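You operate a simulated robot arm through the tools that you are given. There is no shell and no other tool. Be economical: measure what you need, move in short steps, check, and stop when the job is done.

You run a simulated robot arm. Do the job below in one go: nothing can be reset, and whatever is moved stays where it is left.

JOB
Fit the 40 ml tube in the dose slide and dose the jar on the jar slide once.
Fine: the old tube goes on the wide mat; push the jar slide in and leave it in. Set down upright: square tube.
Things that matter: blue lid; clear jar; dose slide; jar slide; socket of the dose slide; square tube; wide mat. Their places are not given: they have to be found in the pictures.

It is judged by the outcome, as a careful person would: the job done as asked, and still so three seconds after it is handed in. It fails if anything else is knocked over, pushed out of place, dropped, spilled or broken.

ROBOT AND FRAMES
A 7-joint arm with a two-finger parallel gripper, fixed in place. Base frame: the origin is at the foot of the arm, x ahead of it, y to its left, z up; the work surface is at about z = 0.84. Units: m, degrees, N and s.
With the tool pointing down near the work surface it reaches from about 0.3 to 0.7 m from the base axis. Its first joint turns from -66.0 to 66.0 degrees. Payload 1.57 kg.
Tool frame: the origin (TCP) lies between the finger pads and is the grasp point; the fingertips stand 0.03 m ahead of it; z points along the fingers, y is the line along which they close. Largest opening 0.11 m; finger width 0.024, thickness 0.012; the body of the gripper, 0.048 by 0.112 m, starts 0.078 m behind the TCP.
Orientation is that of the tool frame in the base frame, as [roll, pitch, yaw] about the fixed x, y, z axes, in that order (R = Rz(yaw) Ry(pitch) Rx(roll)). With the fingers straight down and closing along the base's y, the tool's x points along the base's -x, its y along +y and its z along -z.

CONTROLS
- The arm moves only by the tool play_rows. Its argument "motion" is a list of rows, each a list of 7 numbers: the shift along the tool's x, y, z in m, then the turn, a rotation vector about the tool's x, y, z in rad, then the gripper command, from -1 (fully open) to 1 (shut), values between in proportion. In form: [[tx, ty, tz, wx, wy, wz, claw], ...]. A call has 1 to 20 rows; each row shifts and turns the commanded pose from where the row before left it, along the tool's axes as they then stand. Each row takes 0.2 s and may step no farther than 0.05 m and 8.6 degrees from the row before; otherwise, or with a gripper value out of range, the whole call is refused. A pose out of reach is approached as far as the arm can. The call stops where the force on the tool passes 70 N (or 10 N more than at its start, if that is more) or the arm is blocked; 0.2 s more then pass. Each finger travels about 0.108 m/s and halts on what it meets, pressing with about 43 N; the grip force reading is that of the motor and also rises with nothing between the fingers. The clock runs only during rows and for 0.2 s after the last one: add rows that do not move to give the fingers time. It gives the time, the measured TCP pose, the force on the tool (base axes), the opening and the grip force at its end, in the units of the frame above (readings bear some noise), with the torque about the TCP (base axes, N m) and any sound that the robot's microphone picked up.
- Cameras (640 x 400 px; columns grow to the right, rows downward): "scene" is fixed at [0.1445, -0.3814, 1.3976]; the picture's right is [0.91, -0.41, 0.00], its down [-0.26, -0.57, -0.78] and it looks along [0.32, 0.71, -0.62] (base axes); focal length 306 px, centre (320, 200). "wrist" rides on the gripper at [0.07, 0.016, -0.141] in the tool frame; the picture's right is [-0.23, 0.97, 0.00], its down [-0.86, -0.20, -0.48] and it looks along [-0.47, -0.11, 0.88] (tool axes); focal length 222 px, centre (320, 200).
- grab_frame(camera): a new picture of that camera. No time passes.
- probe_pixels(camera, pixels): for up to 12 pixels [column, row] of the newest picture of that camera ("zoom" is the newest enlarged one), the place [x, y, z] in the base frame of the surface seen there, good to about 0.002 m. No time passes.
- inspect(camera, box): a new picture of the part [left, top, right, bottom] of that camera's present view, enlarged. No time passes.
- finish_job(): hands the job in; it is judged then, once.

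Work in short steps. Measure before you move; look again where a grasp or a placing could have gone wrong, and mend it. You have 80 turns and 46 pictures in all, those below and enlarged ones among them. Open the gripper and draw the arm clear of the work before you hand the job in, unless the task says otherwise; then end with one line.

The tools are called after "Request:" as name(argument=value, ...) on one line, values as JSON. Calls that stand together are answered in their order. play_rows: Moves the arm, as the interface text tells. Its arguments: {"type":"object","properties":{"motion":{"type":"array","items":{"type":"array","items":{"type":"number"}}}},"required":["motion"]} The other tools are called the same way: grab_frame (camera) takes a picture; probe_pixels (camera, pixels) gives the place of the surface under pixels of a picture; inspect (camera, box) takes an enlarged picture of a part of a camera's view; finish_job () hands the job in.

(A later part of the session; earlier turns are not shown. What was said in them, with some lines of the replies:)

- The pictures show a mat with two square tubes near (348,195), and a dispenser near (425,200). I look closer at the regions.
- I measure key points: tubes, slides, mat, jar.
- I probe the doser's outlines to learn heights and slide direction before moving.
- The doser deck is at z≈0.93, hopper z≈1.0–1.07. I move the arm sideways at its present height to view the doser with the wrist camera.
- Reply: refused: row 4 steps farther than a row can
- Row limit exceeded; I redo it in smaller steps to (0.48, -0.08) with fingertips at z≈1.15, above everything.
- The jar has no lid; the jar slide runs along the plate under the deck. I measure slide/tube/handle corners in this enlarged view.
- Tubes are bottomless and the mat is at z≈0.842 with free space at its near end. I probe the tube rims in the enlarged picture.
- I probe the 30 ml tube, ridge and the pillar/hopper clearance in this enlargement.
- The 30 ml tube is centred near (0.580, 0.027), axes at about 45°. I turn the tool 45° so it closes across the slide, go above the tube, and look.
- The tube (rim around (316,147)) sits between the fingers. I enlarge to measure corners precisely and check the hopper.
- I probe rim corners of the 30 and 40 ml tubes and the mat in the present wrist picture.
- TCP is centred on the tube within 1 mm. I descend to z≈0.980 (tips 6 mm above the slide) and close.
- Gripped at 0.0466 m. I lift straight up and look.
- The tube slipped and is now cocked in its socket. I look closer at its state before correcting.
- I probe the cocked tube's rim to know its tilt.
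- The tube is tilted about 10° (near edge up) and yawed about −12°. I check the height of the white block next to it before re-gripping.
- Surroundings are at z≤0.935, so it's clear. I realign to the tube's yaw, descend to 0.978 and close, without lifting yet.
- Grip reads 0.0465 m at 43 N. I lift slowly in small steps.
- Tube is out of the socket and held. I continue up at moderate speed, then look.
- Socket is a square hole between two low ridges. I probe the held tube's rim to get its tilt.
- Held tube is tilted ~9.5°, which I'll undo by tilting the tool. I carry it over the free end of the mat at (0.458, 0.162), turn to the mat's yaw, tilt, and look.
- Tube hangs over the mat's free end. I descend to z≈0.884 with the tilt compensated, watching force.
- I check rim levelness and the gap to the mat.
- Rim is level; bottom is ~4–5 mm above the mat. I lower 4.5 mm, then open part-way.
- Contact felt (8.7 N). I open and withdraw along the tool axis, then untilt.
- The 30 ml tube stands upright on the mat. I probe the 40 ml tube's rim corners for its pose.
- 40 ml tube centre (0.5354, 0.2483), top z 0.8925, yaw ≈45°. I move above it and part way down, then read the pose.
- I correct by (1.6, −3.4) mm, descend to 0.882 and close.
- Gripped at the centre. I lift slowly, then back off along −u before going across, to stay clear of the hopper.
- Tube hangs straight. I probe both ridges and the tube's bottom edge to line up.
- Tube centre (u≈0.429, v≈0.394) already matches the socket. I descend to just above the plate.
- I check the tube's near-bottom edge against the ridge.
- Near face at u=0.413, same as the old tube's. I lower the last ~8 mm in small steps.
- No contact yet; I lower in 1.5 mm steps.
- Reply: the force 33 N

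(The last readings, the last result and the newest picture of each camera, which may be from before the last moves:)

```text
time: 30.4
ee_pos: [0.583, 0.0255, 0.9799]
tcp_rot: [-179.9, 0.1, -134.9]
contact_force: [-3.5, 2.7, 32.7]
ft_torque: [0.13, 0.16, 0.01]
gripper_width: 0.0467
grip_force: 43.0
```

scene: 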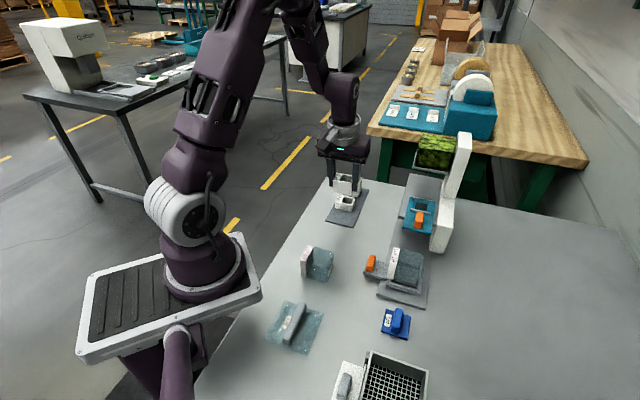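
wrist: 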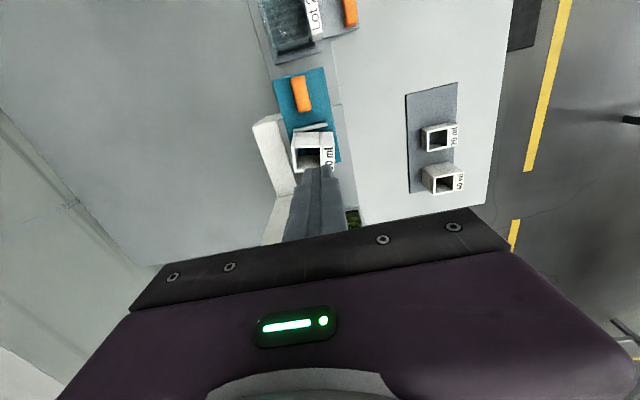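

Seated (contact at z≈0.980, matching a shallow seat). I relieve, open and rise straight.

Request:
play_rows(motion=[[0, 0, -0.0015, 0, 0, 0, 1], [0, 0, 0, 0, 0, 0, 0.1], [0, 0, 0, 0, 0, 0, -0.1], [0, 0, 0, 0, 0, 0, -0.364], [0, 0, 0, 0, 0, 0, -0.364], [0, 0, -0.02, 0, 0, 0, -0.364], [0, 0, -0.04, 0, 0, 0, -0.364], [0, 0, -0.04, 0, 0, 0, -0.364], [0, 0, 0, 0, 0, 0, -0.364]])

Request:
inspect(camera="scene", box=[395, 165, 455, 225])

```text
time: 32.4
ee_pos: [0.5821, 0.0227, 1.0794]
tcp_rot: [180.0, -0.1, -135.0]
contact_force: [-0.3, 0.0, 0.2]
ft_torque: [0.0, -0.01, -0.02]
gripper_width: 0.0751
grip_force: 0.0
```

```text
6.67 times, centred on (425, 195) of scene
```

zoom: 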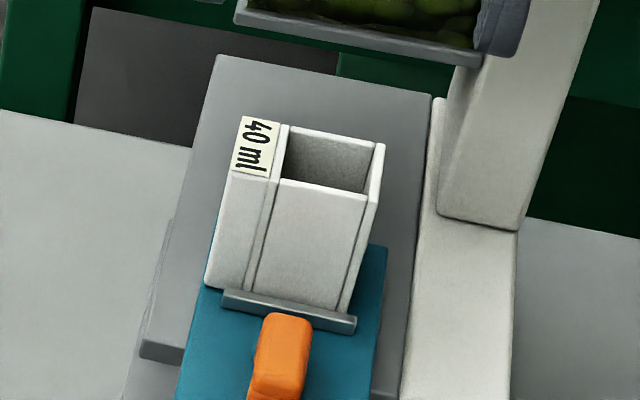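

Request:
probe_pixels(camera="zoom", pixels=[[244, 120], [232, 175], [382, 147], [367, 193], [210, 282], [340, 310], [280, 182], [288, 128], [455, 52], [480, 58], [300, 35], [395, 52]])

```text
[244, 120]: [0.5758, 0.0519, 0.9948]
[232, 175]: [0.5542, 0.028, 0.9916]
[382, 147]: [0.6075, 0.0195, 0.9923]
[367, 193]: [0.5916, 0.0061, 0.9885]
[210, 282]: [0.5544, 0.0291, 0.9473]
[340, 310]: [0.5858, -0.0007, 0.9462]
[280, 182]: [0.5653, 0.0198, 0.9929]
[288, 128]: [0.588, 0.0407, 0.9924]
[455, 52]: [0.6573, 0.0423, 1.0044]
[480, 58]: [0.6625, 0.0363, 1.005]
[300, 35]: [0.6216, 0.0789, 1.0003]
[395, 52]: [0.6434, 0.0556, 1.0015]
```

The 40 ml tube is seated level (rim z≈0.992). Next the jar slide: I back off, and turn the tool 90° so it's narrow across the slide direction, then look at the handle.

Request:
play_rows(motion=[[0.02, 0, -0.02, 0, 0, 0, 0.5], [0.04, 0, 0, 0, 0, 0, 1], [0.04, 0.02, 0, 0, 0, 0, 1], [0.04, 0.02, 0, 0, 0, 0, 1], [0.04, 0.025, 0, 0, 0, 0, 1], [0.035, 0, 0, 0, 0, 0, 1], [0, 0, 0, 0, 0, 0.1309, 1], [0, 0, 0, 0, 0, 0.1309, 1], [0, 0, 0, 0, 0, 0.1309, 1], [0, 0, 0, 0, 0, 0.1309, 1], [0, 0, 0, 0, 0, 0.1309, 1], [0, 0, 0, 0, 0, 0.1309, 1], [0, 0, 0, 0, 0, 0.1309, 1], [0, 0, 0, 0, 0, 0.1309, 1], [0, 0, 0, 0, 0, 0.1309, 1], [0, 0, 0, 0, 0, 0.1309, 1], [0, 0, 0, 0, 0, 0.1309, 1], [0, 0, 0, 0, 0, 0.1309, 1], [0, 0, 0, 0, 0, 0, 1]])

Request:
inspect(camera="scene", box=[350, 225, 450, 325])

```text
time: 36.4
ee_pos: [0.3852, -0.0816, 1.1006]
tcp_rot: [-180.0, -0.1, 135.0]
contact_force: [1.4, -0.2, 1.2]
ft_torque: [-0.02, 0.03, -0.01]
gripper_width: 0.0
grip_force: 21.6
```

```text
4.00 times, centred on (400, 275) of scene
```

zoom: 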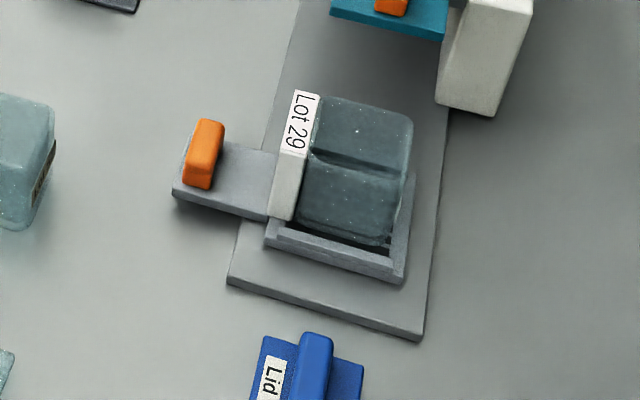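

I probe the handle, tray, jar rim and jar inside.

Request:
probe_pixels(camera="zoom", pixels=[[209, 121], [200, 165], [222, 128], [196, 182], [184, 188], [240, 170], [265, 215], [360, 130], [355, 158], [320, 100], [410, 120], [300, 95]])

Request:
probe_pixels(camera="zoom", pixels=[[185, 155], [192, 130], [175, 192], [270, 245], [400, 280], [230, 285], [405, 170], [275, 215], [300, 20], [448, 110], [228, 140], [390, 240]])

```text
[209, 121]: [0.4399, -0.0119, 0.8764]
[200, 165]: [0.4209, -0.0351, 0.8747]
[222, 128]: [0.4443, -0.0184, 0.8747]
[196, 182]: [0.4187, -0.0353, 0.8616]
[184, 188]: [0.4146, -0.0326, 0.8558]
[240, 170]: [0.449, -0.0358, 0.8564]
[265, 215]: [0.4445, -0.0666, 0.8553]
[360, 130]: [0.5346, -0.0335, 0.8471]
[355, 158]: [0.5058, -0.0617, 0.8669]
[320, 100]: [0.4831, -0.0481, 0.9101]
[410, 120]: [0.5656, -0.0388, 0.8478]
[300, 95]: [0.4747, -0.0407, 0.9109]
```

```text
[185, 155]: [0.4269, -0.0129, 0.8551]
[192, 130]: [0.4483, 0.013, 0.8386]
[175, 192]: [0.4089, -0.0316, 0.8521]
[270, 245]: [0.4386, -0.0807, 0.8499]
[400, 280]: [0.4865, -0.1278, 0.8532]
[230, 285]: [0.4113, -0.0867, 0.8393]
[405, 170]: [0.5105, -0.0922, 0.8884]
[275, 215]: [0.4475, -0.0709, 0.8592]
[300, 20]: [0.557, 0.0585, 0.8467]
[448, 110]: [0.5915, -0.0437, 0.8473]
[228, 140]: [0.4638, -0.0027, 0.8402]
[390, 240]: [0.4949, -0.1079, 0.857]
```

Handle spans u 0.271–0.305 at v≈0.320, top z 0.876. I come down behind it with closed fingers (tips z≈0.861).

Request:
play_rows(motion=[[0.01, 0, 0.04, 0, 0, 0, 1], [0, 0, 0.045, 0, 0, 0, 1], [0, 0, 0.045, 0, 0, 0, 1], [0, 0, 0.045, 0, 0, 0, 1], [0, 0, 0.034, 0, 0, 0, 1], [0, 0, 0, 0, 0, 0, 1], [0, 0, 0, 0, 0, 0, 1]])

Request:
inspect(camera="scene", box=[330, 215, 450, 315])

```text
time: 38.0
ee_pos: [0.3763, -0.0746, 0.8908]
tcp_rot: [-180.0, 0.0, 135.0]
contact_force: [-0.8, 0.3, 0.4]
ft_torque: [0.02, 0.01, 0.0]
gripper_width: 0.0
grip_force: 21.6
```

```text
4.00 times, centred on (390, 265) of scene
```

zoom: 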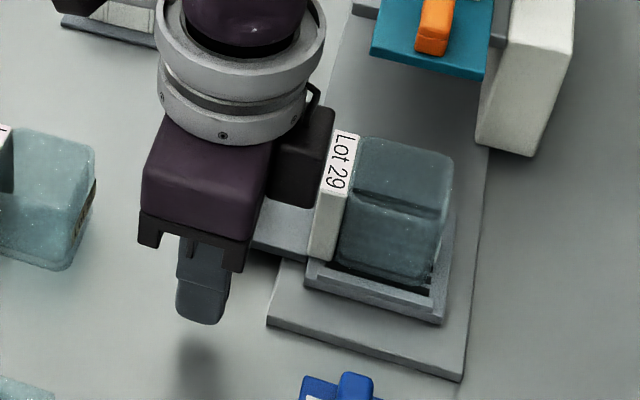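

A dark box on the hand's right side appears near the jar label; I probe its position for clearance before pushing.

Request:
probe_pixels(camera="zoom", pixels=[[300, 160], [300, 205], [325, 150], [280, 200], [330, 120], [310, 115], [200, 180], [245, 200], [225, 135], [155, 245], [235, 268], [200, 315]])

```text
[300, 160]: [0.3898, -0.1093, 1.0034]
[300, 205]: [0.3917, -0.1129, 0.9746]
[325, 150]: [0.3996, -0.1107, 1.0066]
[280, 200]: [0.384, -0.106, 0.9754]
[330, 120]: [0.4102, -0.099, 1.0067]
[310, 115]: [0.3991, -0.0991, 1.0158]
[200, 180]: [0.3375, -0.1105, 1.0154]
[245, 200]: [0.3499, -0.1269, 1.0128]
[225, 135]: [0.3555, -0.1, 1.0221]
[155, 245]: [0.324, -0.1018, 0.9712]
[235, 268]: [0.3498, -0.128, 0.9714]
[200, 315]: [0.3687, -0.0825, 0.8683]
```

The box could come near the 40 ml tube's label side, so I lean the hand ~8.6° away from the doser and approach the handle.

Request:
play_rows(motion=[[0.003, 0, 0, 0, -0.075, 0, 1], [0, 0, 0, 0, -0.075, 0, 1], [0, 0.03, 0, 0, 0, 0, 1], [0, 0.008, 0, 0, 0, 0, 1], [0, 0.008, 0, 0, 0, 0, 1], [0, 0.008, 0, 0, 0, 0, 1], [0, 0.008, 0, 0, 0, 0, 1], [0, 0.008, 0, 0, 0, 0, 1], [0, 0, 0, 0, 0, 0, 1]])

Request:
inspect(camera="scene", box=[350, 175, 470, 315])

```text
time: 40.0
ee_pos: [0.4256, -0.0229, 0.8903]
tcp_rot: [-180.0, 8.6, 135.0]
contact_force: [-0.2, 0.6, 0.9]
ft_torque: [0.0, 0.01, -0.02]
gripper_width: 0.0
grip_force: 21.2
```

```text
2.86 times, centred on (410, 245) of scene
```

zoom: 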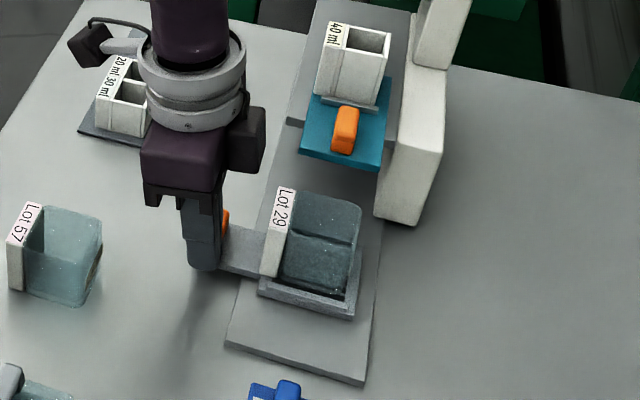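

The slide is moving smoothly with almost no force. I continue pushing in small rows.

Request:
play_rows(motion=[[0, 0.01, 0, 0, 0, 0, 1], [0, 0.01, 0, 0, 0, 0, 1], [0, 0.01, 0, 0, 0, 0, 1], [0, 0.01, 0, 0, 0, 0, 1], [0, 0.01, 0, 0, 0, 0, 1], [0, 0.01, 0, 0, 0, 0, 1], [0, 0.01, 0, 0, 0, 0, 1], [0, 0.01, 0, 0, 0, 0, 1], [0, 0, 0, 0, 0, 0, 1]])

Request:
inspect(camera="scene", box=[350, 145, 470, 285])

```text
time: 42.0
ee_pos: [0.4814, 0.0329, 0.892]
tcp_rot: [-180.0, 8.6, 135.0]
contact_force: [0.0, -0.2, 0.1]
ft_torque: [0.0, -0.02, -0.01]
gripper_width: 0.0
grip_force: 21.5
```

```text
2.86 times, centred on (410, 215) of scene
```

zoom: 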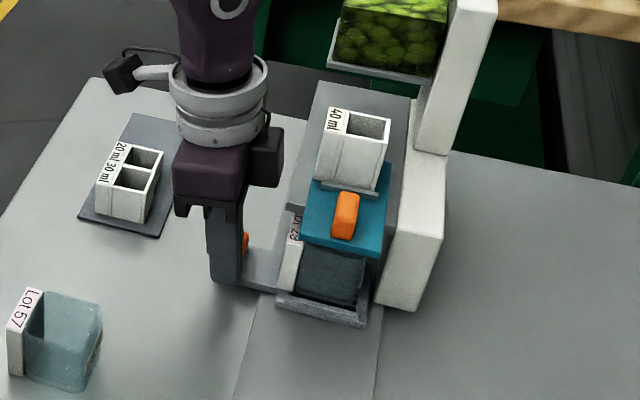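

Jar is going beneath the doser. I keep pushing slowly toward the end stop, watching force.

Request:
play_rows(motion=[[0, 0.008, 0, 0, 0, 0, 1], [0, 0.008, 0, 0, 0, 0, 1], [0, 0.008, 0, 0, 0, 0, 1], [0, 0.006, 0, 0, 0, 0, 1], [0, 0, 0, 0, 0, 0, 1]])

Request:
play_rows(motion=[[0, 0.005, 0, 0, 0, 0, 1], [0, 0.005, 0, 0, 0, 0, 1], [0, 0, 0, 0, 0, 0, 1]])

```text
time: 43.2
ee_pos: [0.5018, 0.0552, 0.8921]
tcp_rot: [-180.0, 8.5, 135.1]
contact_force: [0.4, 0.3, 0.6]
ft_torque: [-0.03, -0.03, -0.03]
gripper_width: 0.0
grip_force: 21.3
```

```text
time: 44.0
ee_pos: [0.5089, 0.0609, 0.8913]
tcp_rot: [-179.8, 8.6, 134.9]
contact_force: [-12.7, -11.7, 8.4]
ft_torque: [-0.23, 0.17, -0.1]
gripper_width: 0.0
grip_force: 21.7
```

Resistance of ~17 N at u≈0.403: probably the stop. I nudge 3 mm more to confirm.

Request:
play_rows(motion=[[0, 0.003, 0, 0, 0, 0, 1], [0, 0, 0, 0, 0, 0, 1]])

Request:
inspect(camera="scene", box=[350, 145, 470, 285])

```text
time: 44.6
ee_pos: [0.509, 0.0627, 0.892]
tcp_rot: [-179.6, 8.5, 135.0]
contact_force: [-27.6, -26.5, 4.7]
ft_torque: [-0.51, 0.47, -0.27]
gripper_width: 0.0001
grip_force: 20.9
```

```text
2.86 times, centred on (410, 215) of scene
```

zoom: 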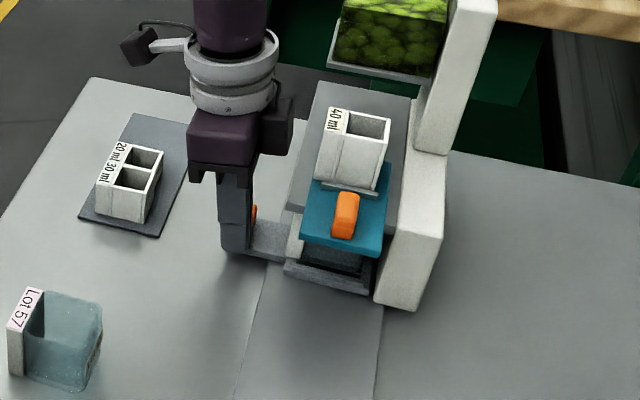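

Jar slide is at its stop (38 N, no motion, ~145 mm travel). I back off, rise, untilt, and turn back to close across the dose handle.

Request:
play_rows(motion=[[0, -0.01, 0, 0, 0, 0, 1], [0, -0.03, 0, 0, 0, 0, 1], [0, -0.04, 0, 0, 0, 0, 1], [0, -0.02, -0.03, 0, 0, 0, 1], [0, 0, -0.045, 0, 0, 0, 1], [0, 0, -0.045, 0, 0, 0, 1], [0, 0, -0.045, 0, 0.075, 0, 1], [0, 0, -0.02, 0, 0.075, -0.1309, 1], [0, 0, 0, 0, 0, -0.1309, 1], [0, 0, 0, 0, 0, -0.1309, 1], [0, 0, 0, 0, 0, -0.1309, 1], [0, 0, 0, 0, 0, -0.1309, 1], [0, 0, 0, 0, 0, -0.1309, 1], [0, 0, 0, 0, 0, -0.1309, 1], [0, 0, 0, 0, 0, -0.1309, 1], [0, 0, 0, 0, 0, -0.1309, 0], [0, 0, 0, 0, 0, -0.1309, 0], [0, 0, 0, 0, 0, -0.1309, 0], [0, 0, 0, 0, 0, -0.1309, 0], [0, 0, 0, 0, 0, 0, 0]])

Request:
inspect(camera="scene", box=[380, 160, 460, 260])

```text
time: 48.8
ee_pos: [0.4231, 0.0102, 1.0749]
tcp_rot: [180.0, -0.2, -134.8]
contact_force: [0.0, 0.2, 0.8]
ft_torque: [-0.01, 0.0, 0.0]
gripper_width: 0.0549
grip_force: 0.0
```

```text
4.00 times, centred on (420, 210) of scene
```

zoom: 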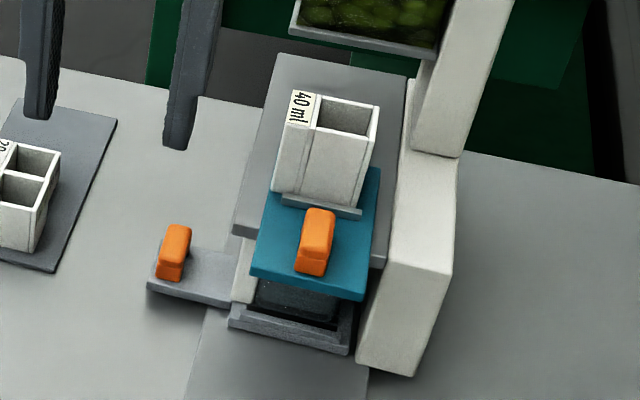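

Jar slide stays in. For the dose handle I'll tilt the hand back 30° so it stays clear of the hopper; first I measure the handle.

Request:
probe_pixels(camera="zoom", pixels=[[306, 212], [335, 214], [299, 255], [325, 262], [318, 235], [298, 272], [323, 276], [310, 265], [296, 45], [415, 60], [437, 60], [290, 28]])

```text
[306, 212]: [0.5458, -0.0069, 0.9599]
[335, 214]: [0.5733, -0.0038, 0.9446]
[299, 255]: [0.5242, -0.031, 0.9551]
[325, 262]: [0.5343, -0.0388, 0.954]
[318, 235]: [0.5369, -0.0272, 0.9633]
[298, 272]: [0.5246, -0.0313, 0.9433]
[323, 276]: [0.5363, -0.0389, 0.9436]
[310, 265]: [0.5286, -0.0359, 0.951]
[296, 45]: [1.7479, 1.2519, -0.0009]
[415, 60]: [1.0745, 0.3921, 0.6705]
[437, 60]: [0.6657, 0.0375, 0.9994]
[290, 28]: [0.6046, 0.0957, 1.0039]
```

Handle centre at u≈0.366, v≈0.399, width ≈14 mm. I move over, tilt back 30°, and come down part way.

Request:
play_rows(motion=[[0, -0.04, 0, 0, 0, 0, 0.27], [0, -0.04, 0, 0, 0, 0, 0.27], [0, -0.027, 0, 0, 0, 0, 0.27], [0, 0, 0, 0, -0.1309, 0, 0.27], [0, 0, 0, 0, -0.1309, 0, 0.27], [0, 0, 0, 0, -0.1309, 0, 0.27], [0, 0, 0, 0, -0.1309, 0, 0.27], [-0.021, 0, 0.0121, 0, 0, 0, 0.27], [-0.021, 0, 0.0121, 0, 0, 0, 0.27], [0.0165, 0, 0.0286, 0, 0, 0, 0.27], [0.0165, 0, 0.0286, 0, 0, 0, 0.27], [0, 0, 0, 0, 0, 0, 0.27], [0, 0, 0, 0, 0, 0, 0.27]])

Request:
inspect(camera="scene", box=[370, 140, 470, 260])

```text
time: 51.6
ee_pos: [0.5348, -0.0288, 1.0073]
tcp_rot: [180.0, 29.7, -134.9]
contact_force: [-0.8, -0.3, -0.4]
ft_torque: [-0.02, 0.04, 0.0]
gripper_width: 0.0402
grip_force: 0.0
```

```text
3.33 times, centred on (420, 200) of scene
```

zoom: 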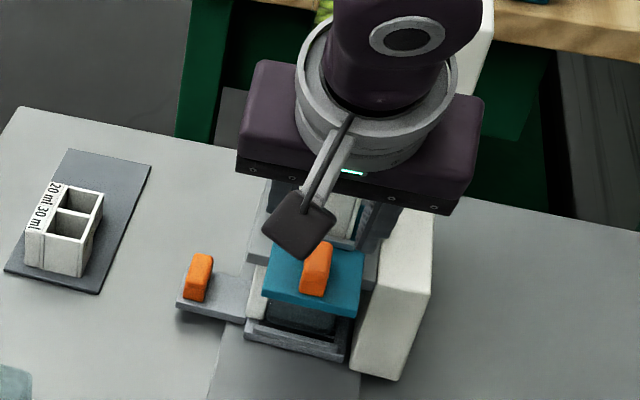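

TCP at u=0.358, v=0.3985. I go down the last 26 mm and close on the handle.

Request:
play_rows(motion=[[0.009, 0, 0.012, 0, 0, 0, 0.27], [0.0066, 0, 0.0092, 0, 0, 0, 0.27], [0, 0, 0, 0, 0, 0, 0.27], [0, 0, 0, 0, 0, 0, 0.5], [0, 0, 0, 0, 0, 0, 1], [0, 0, 0, 0, 0, 0, 1], [0, 0, 0, 0, 0, 0, 1]])

```text
time: 53.2
ee_pos: [0.5326, -0.0328, 0.9826]
tcp_rot: [-179.8, 29.8, -135.0]
contact_force: [20.1, -17.8, -4.4]
ft_torque: [-0.42, -0.31, -0.28]
gripper_width: 0.0155
grip_force: 31.4
```

Handle gripped (15.5 mm) but with side load of ~27 N along +v; I relax it by shifting a little that way.

Request:
play_rows(motion=[[0, -0.0015, 0, 0, 0, 0, 1], [0, 0, 0, 0, 0, 0, 1]])

```text
time: 53.8
ee_pos: [0.5329, -0.0315, 0.9822]
tcp_rot: [-179.8, 29.7, -135.0]
contact_force: [17.9, -14.2, 3.2]
ft_torque: [-0.46, -0.15, -0.28]
gripper_width: 0.0151
grip_force: 30.9
```

Request:
play_rows(motion=[[0, -0.003, 0, 0, 0, 0, 1], [0, 0, 0, 0, 0, 0, 1]])

```text
time: 54.4
ee_pos: [0.5329, -0.0326, 0.982]
tcp_rot: [179.7, 29.6, -134.9]
contact_force: [2.4, -0.5, 2.3]
ft_torque: [0.38, -0.48, -0.22]
gripper_width: 0.0156
grip_force: 31.4
```

Side load is gone. I push the slide in along +u, 50 mm first.

Request:
play_rows(motion=[[-0.00866, 0, 0.005, 0, 0, 0, 1], [-0.00866, 0, 0.005, 0, 0, 0, 1], [-0.00866, 0, 0.005, 0, 0, 0, 1], [-0.00866, 0, 0.005, 0, 0, 0, 1], [-0.00866, 0, 0.005, 0, 0, 0, 1], [0, 0, 0, 0, 0, 0, 1]])

Request:
inspect(camera="scene", box=[370, 120, 490, 240])

```text
time: 55.8
ee_pos: [0.5688, 0.0025, 0.9823]
tcp_rot: [179.8, 29.6, -135.0]
contact_force: [-7.8, 8.6, -10.0]
ft_torque: [0.47, -0.05, 0.04]
gripper_width: 0.0157
grip_force: 31.6
```

```text
3.33 times, centred on (430, 180) of scene
```

zoom: 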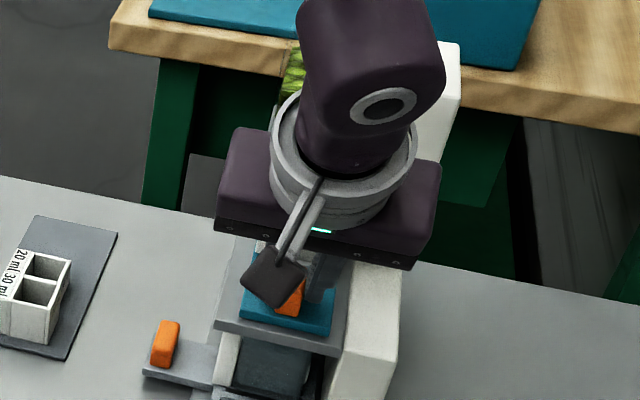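

Slide moves in well with the hand clear. I continue another ~40 mm watching for the stop.

Request:
play_rows(motion=[[-0.00866, 0, 0.005, 0, 0, 0, 1], [-0.00866, 0, 0.005, 0, 0, 0, 1], [-0.00866, 0, 0.005, 0, 0, 0, 1], [-0.0052, 0, 0.003, 0, 0, 0, 1], [0, 0, 0, 0, 0, 0, 1]])

Request:
play_rows(motion=[[-0.0052, 0, 0.003, 0, 0, 0, 1], [-0.0043, 0, 0.0025, 0, 0, 0, 1], [0, 0, 0, 0, 0, 0, 1]])

```text
time: 57.0
ee_pos: [0.5927, 0.0275, 0.9826]
tcp_rot: [179.8, 29.6, -134.9]
contact_force: [-12.8, 13.5, -2.7]
ft_torque: [0.49, 0.13, 0.1]
gripper_width: 0.0153
grip_force: 30.6
```

```text
time: 57.8
ee_pos: [0.5987, 0.032, 0.9806]
tcp_rot: [179.8, 29.5, -134.9]
contact_force: [-32.0, 1.9, 1.9]
ft_torque: [0.0, 0.72, 0.2]
gripper_width: 0.0155
grip_force: 31.4
```

Resistance ~21 N along −u at ~92 mm of travel. I nudge once more to confirm the stop and look.

Request:
play_rows(motion=[[-0.0035, 0, 0.002, 0, 0, 0, 1], [0, 0, 0, 0, 0, 0, 1], [0, 0, 0, 0, 0, 0, 1], [0, 0, 0, 0, 0, 0, 1]])

Request:
inspect(camera="scene", box=[370, 110, 490, 240])

```text
time: 58.8
ee_pos: [0.6023, 0.0358, 0.9808]
tcp_rot: [179.6, 29.5, -135.1]
contact_force: [-28.3, -0.5, -4.9]
ft_torque: [0.09, 0.53, 0.09]
gripper_width: 0.0156
grip_force: 31.6
```

```text
3.08 times, centred on (430, 175) of scene
```

zoom: 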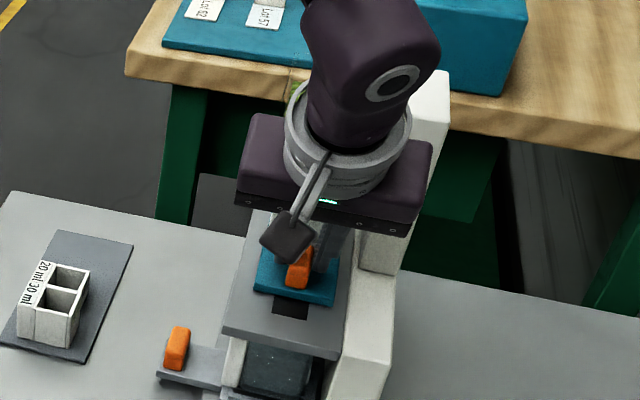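

The deck's drop hole is revealed, above the jar. I probe the slide's front edge and handle to see how far it really went and whether the fingers slip.

Request:
probe_pixels(camera="zoom", pixels=[[256, 286], [333, 301], [290, 284], [305, 286], [275, 285], [320, 293], [274, 305], [306, 313], [278, 290], [300, 265]])

```text
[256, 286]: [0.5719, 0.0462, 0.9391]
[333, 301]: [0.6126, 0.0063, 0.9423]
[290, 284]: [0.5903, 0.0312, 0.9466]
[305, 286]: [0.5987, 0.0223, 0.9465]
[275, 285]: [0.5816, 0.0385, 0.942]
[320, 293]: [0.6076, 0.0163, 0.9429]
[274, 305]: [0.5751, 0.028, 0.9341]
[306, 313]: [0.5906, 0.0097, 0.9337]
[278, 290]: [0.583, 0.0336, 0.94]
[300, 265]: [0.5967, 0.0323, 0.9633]
```

The slide went ~90 mm and stands at its stop (fingers slip at ~20 N). I dwell for filling, then pull the slide back out slowly.

Request:
play_rows(motion=[[0, 0, 0, 0, 0, 0, 1], [0, 0, 0, 0, 0, 0, 1], [0, 0, 0, 0, 0, 0, 1], [0, 0, 0, 0, 0, 0, 1], [0, 0, 0, 0, 0, 0, 1], [0.00433, 0, -0.0025, 0, 0, 0, 1], [0.00866, 0, -0.005, 0, 0, 0, 1], [0.00866, 0, -0.005, 0, 0, 0, 1], [0.00866, 0, -0.005, 0, 0, 0, 1], [0.00866, 0, -0.005, 0, 0, 0, 1], [0.00866, 0, -0.005, 0, 0, 0, 1], [0.00866, 0, -0.005, 0, 0, 0, 1], [0.00866, 0, -0.005, 0, 0, 0, 1], [0, 0, 0, 0, 0, 0, 1]])

```text
time: 61.8
ee_pos: [0.5507, -0.017, 0.9813]
tcp_rot: [179.8, 29.5, -134.8]
contact_force: [-21.5, 21.4, -12.6]
ft_torque: [0.43, 0.23, -0.5]
gripper_width: 0.0156
grip_force: 31.2
```

u=0.377; a side load of 30 N toward −v has built up, so I shift 2.5 mm that way and pull the remaining distance.

Request:
play_rows(motion=[[0, 0.0025, 0, 0, 0, 0, 1], [0.00433, 0, -0.0025, 0, 0, 0, 1], [0.00433, 0, -0.0025, 0, 0, 0, 1], [0.00433, 0, -0.0025, 0, 0, 0, 1], [0, 0, 0, 0, 0, 0, 1]])

Request:
play_rows(motion=[[0.0026, 0, -0.0015, 0, 0, 0, 1], [0.0026, 0, -0.0015, 0, 0, 0, 1], [0, 0, 0, 0, 0, 0, 1]])

```text
time: 63.0
ee_pos: [0.5387, -0.0265, 0.9829]
tcp_rot: [-179.9, 29.7, -135.1]
contact_force: [-4.4, 1.7, -21.5]
ft_torque: [-0.33, 0.42, 0.0]
gripper_width: 0.0156
grip_force: 31.3
```

```text
time: 63.8
ee_pos: [0.5365, -0.0288, 0.984]
tcp_rot: [-179.8, 29.9, -134.7]
contact_force: [12.0, 17.8, 2.6]
ft_torque: [0.52, -0.34, -0.08]
gripper_width: 0.0156
grip_force: 31.4
```

Force +21 N along u at u=0.359: the outer stop is reached. I look.

Request:
inspect(camera="scene", box=[370, 150, 470, 270])

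```text
3.33 times, centred on (420, 210) of scene
```

zoom: 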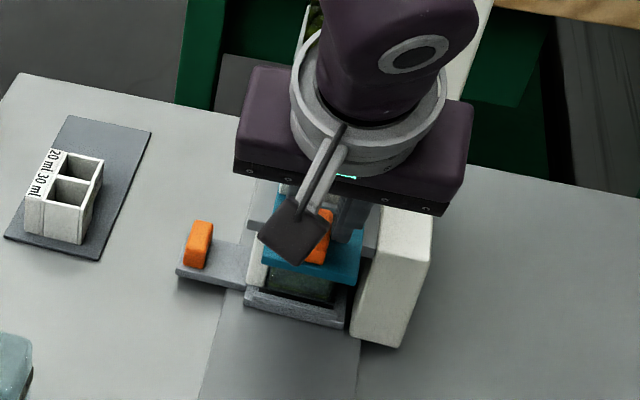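

The jar now looks green inside. I relieve the load, open, and withdraw along the tool axis.

Request:
play_rows(motion=[[-0.0026, 0, 0.0015, 0, 0, 0, 1], [0, 0, 0, 0, 0, 0, 0.6], [0, 0, 0, 0, 0, 0, 0.27], [0, 0, 0, 0, 0, 0, 0.27], [0, 0, -0.02, 0, 0, 0, 0.27], [0, 0, -0.04, 0, 0, 0, 0.27], [0, 0, -0.045, 0, 0, 0, 0.0], [0, 0, -0.04, 0, 0.1309, 0, -0.5], [0, 0, -0.02, 0, 0.1309, 0, -1], [0, 0, 0, 0, 0.1309, 0, -1], [0.03, 0, 0, 0, 0.1309, 0, -1], [0.03, 0, -0.03, 0, 0, 0, -1], [0, 0, 0, 0, 0, 0, -1]])

Request:
inspect(camera="scene", box=[370, 130, 490, 280])

```text
time: 66.6
ee_pos: [0.4378, -0.127, 1.153]
tcp_rot: [179.9, -0.2, -135.0]
contact_force: [1.0, 1.1, 0.1]
ft_torque: [0.02, -0.04, 0.01]
gripper_width: 0.11
grip_force: 0.1
```

```text
2.67 times, centred on (430, 205) of scene
```

zoom: 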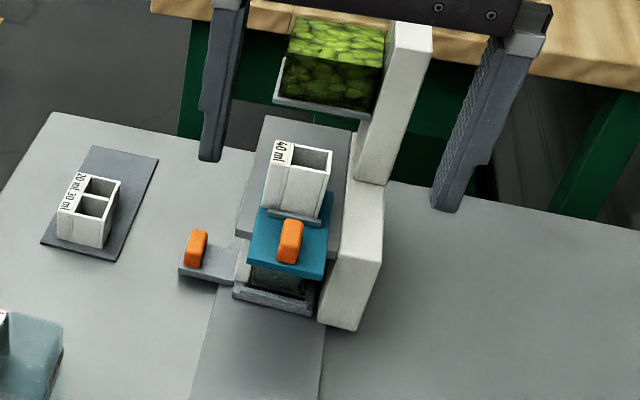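

Everything stands well. I verify the dose slide's position, jar slide position and contents by probing.

Request:
probe_pixels(camera="zoom", pixels=[[248, 262], [322, 276], [281, 255], [266, 192], [275, 145], [196, 235], [188, 258], [275, 278], [308, 165], [328, 152]])

Request:
inspect(camera="scene", box=[405, 190, 455, 250])

```text
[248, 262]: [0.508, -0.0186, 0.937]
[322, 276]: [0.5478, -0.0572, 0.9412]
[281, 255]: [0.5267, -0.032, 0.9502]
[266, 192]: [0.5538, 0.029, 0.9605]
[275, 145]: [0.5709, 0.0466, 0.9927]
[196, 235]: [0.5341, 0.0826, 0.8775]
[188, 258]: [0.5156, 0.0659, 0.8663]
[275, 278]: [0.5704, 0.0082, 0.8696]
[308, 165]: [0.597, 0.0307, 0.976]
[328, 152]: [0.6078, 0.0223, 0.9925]
```

```text
6.67 times, centred on (430, 220) of scene
```

zoom: 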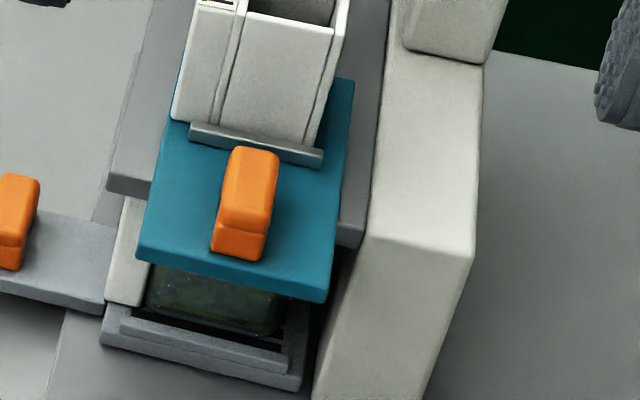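

The dose slide is fully out, the 40 ml tube is seated and empty. The jar holds green material, the jar slide is in, the old tube stands upright on the mat, and the arm is clear. I hand the job in.

Request:
finish_job()

```text
The job is handed in.
```

The 40 ml tube is in the dose slide and the jar has been dosed once. The jar slide is pushed in and left in, and the old 30 ml tube stands upright on the mat. On the first lift the old tube slipped and tilted in its socket; I re-gripped it, and nothing was dropped or spilled.
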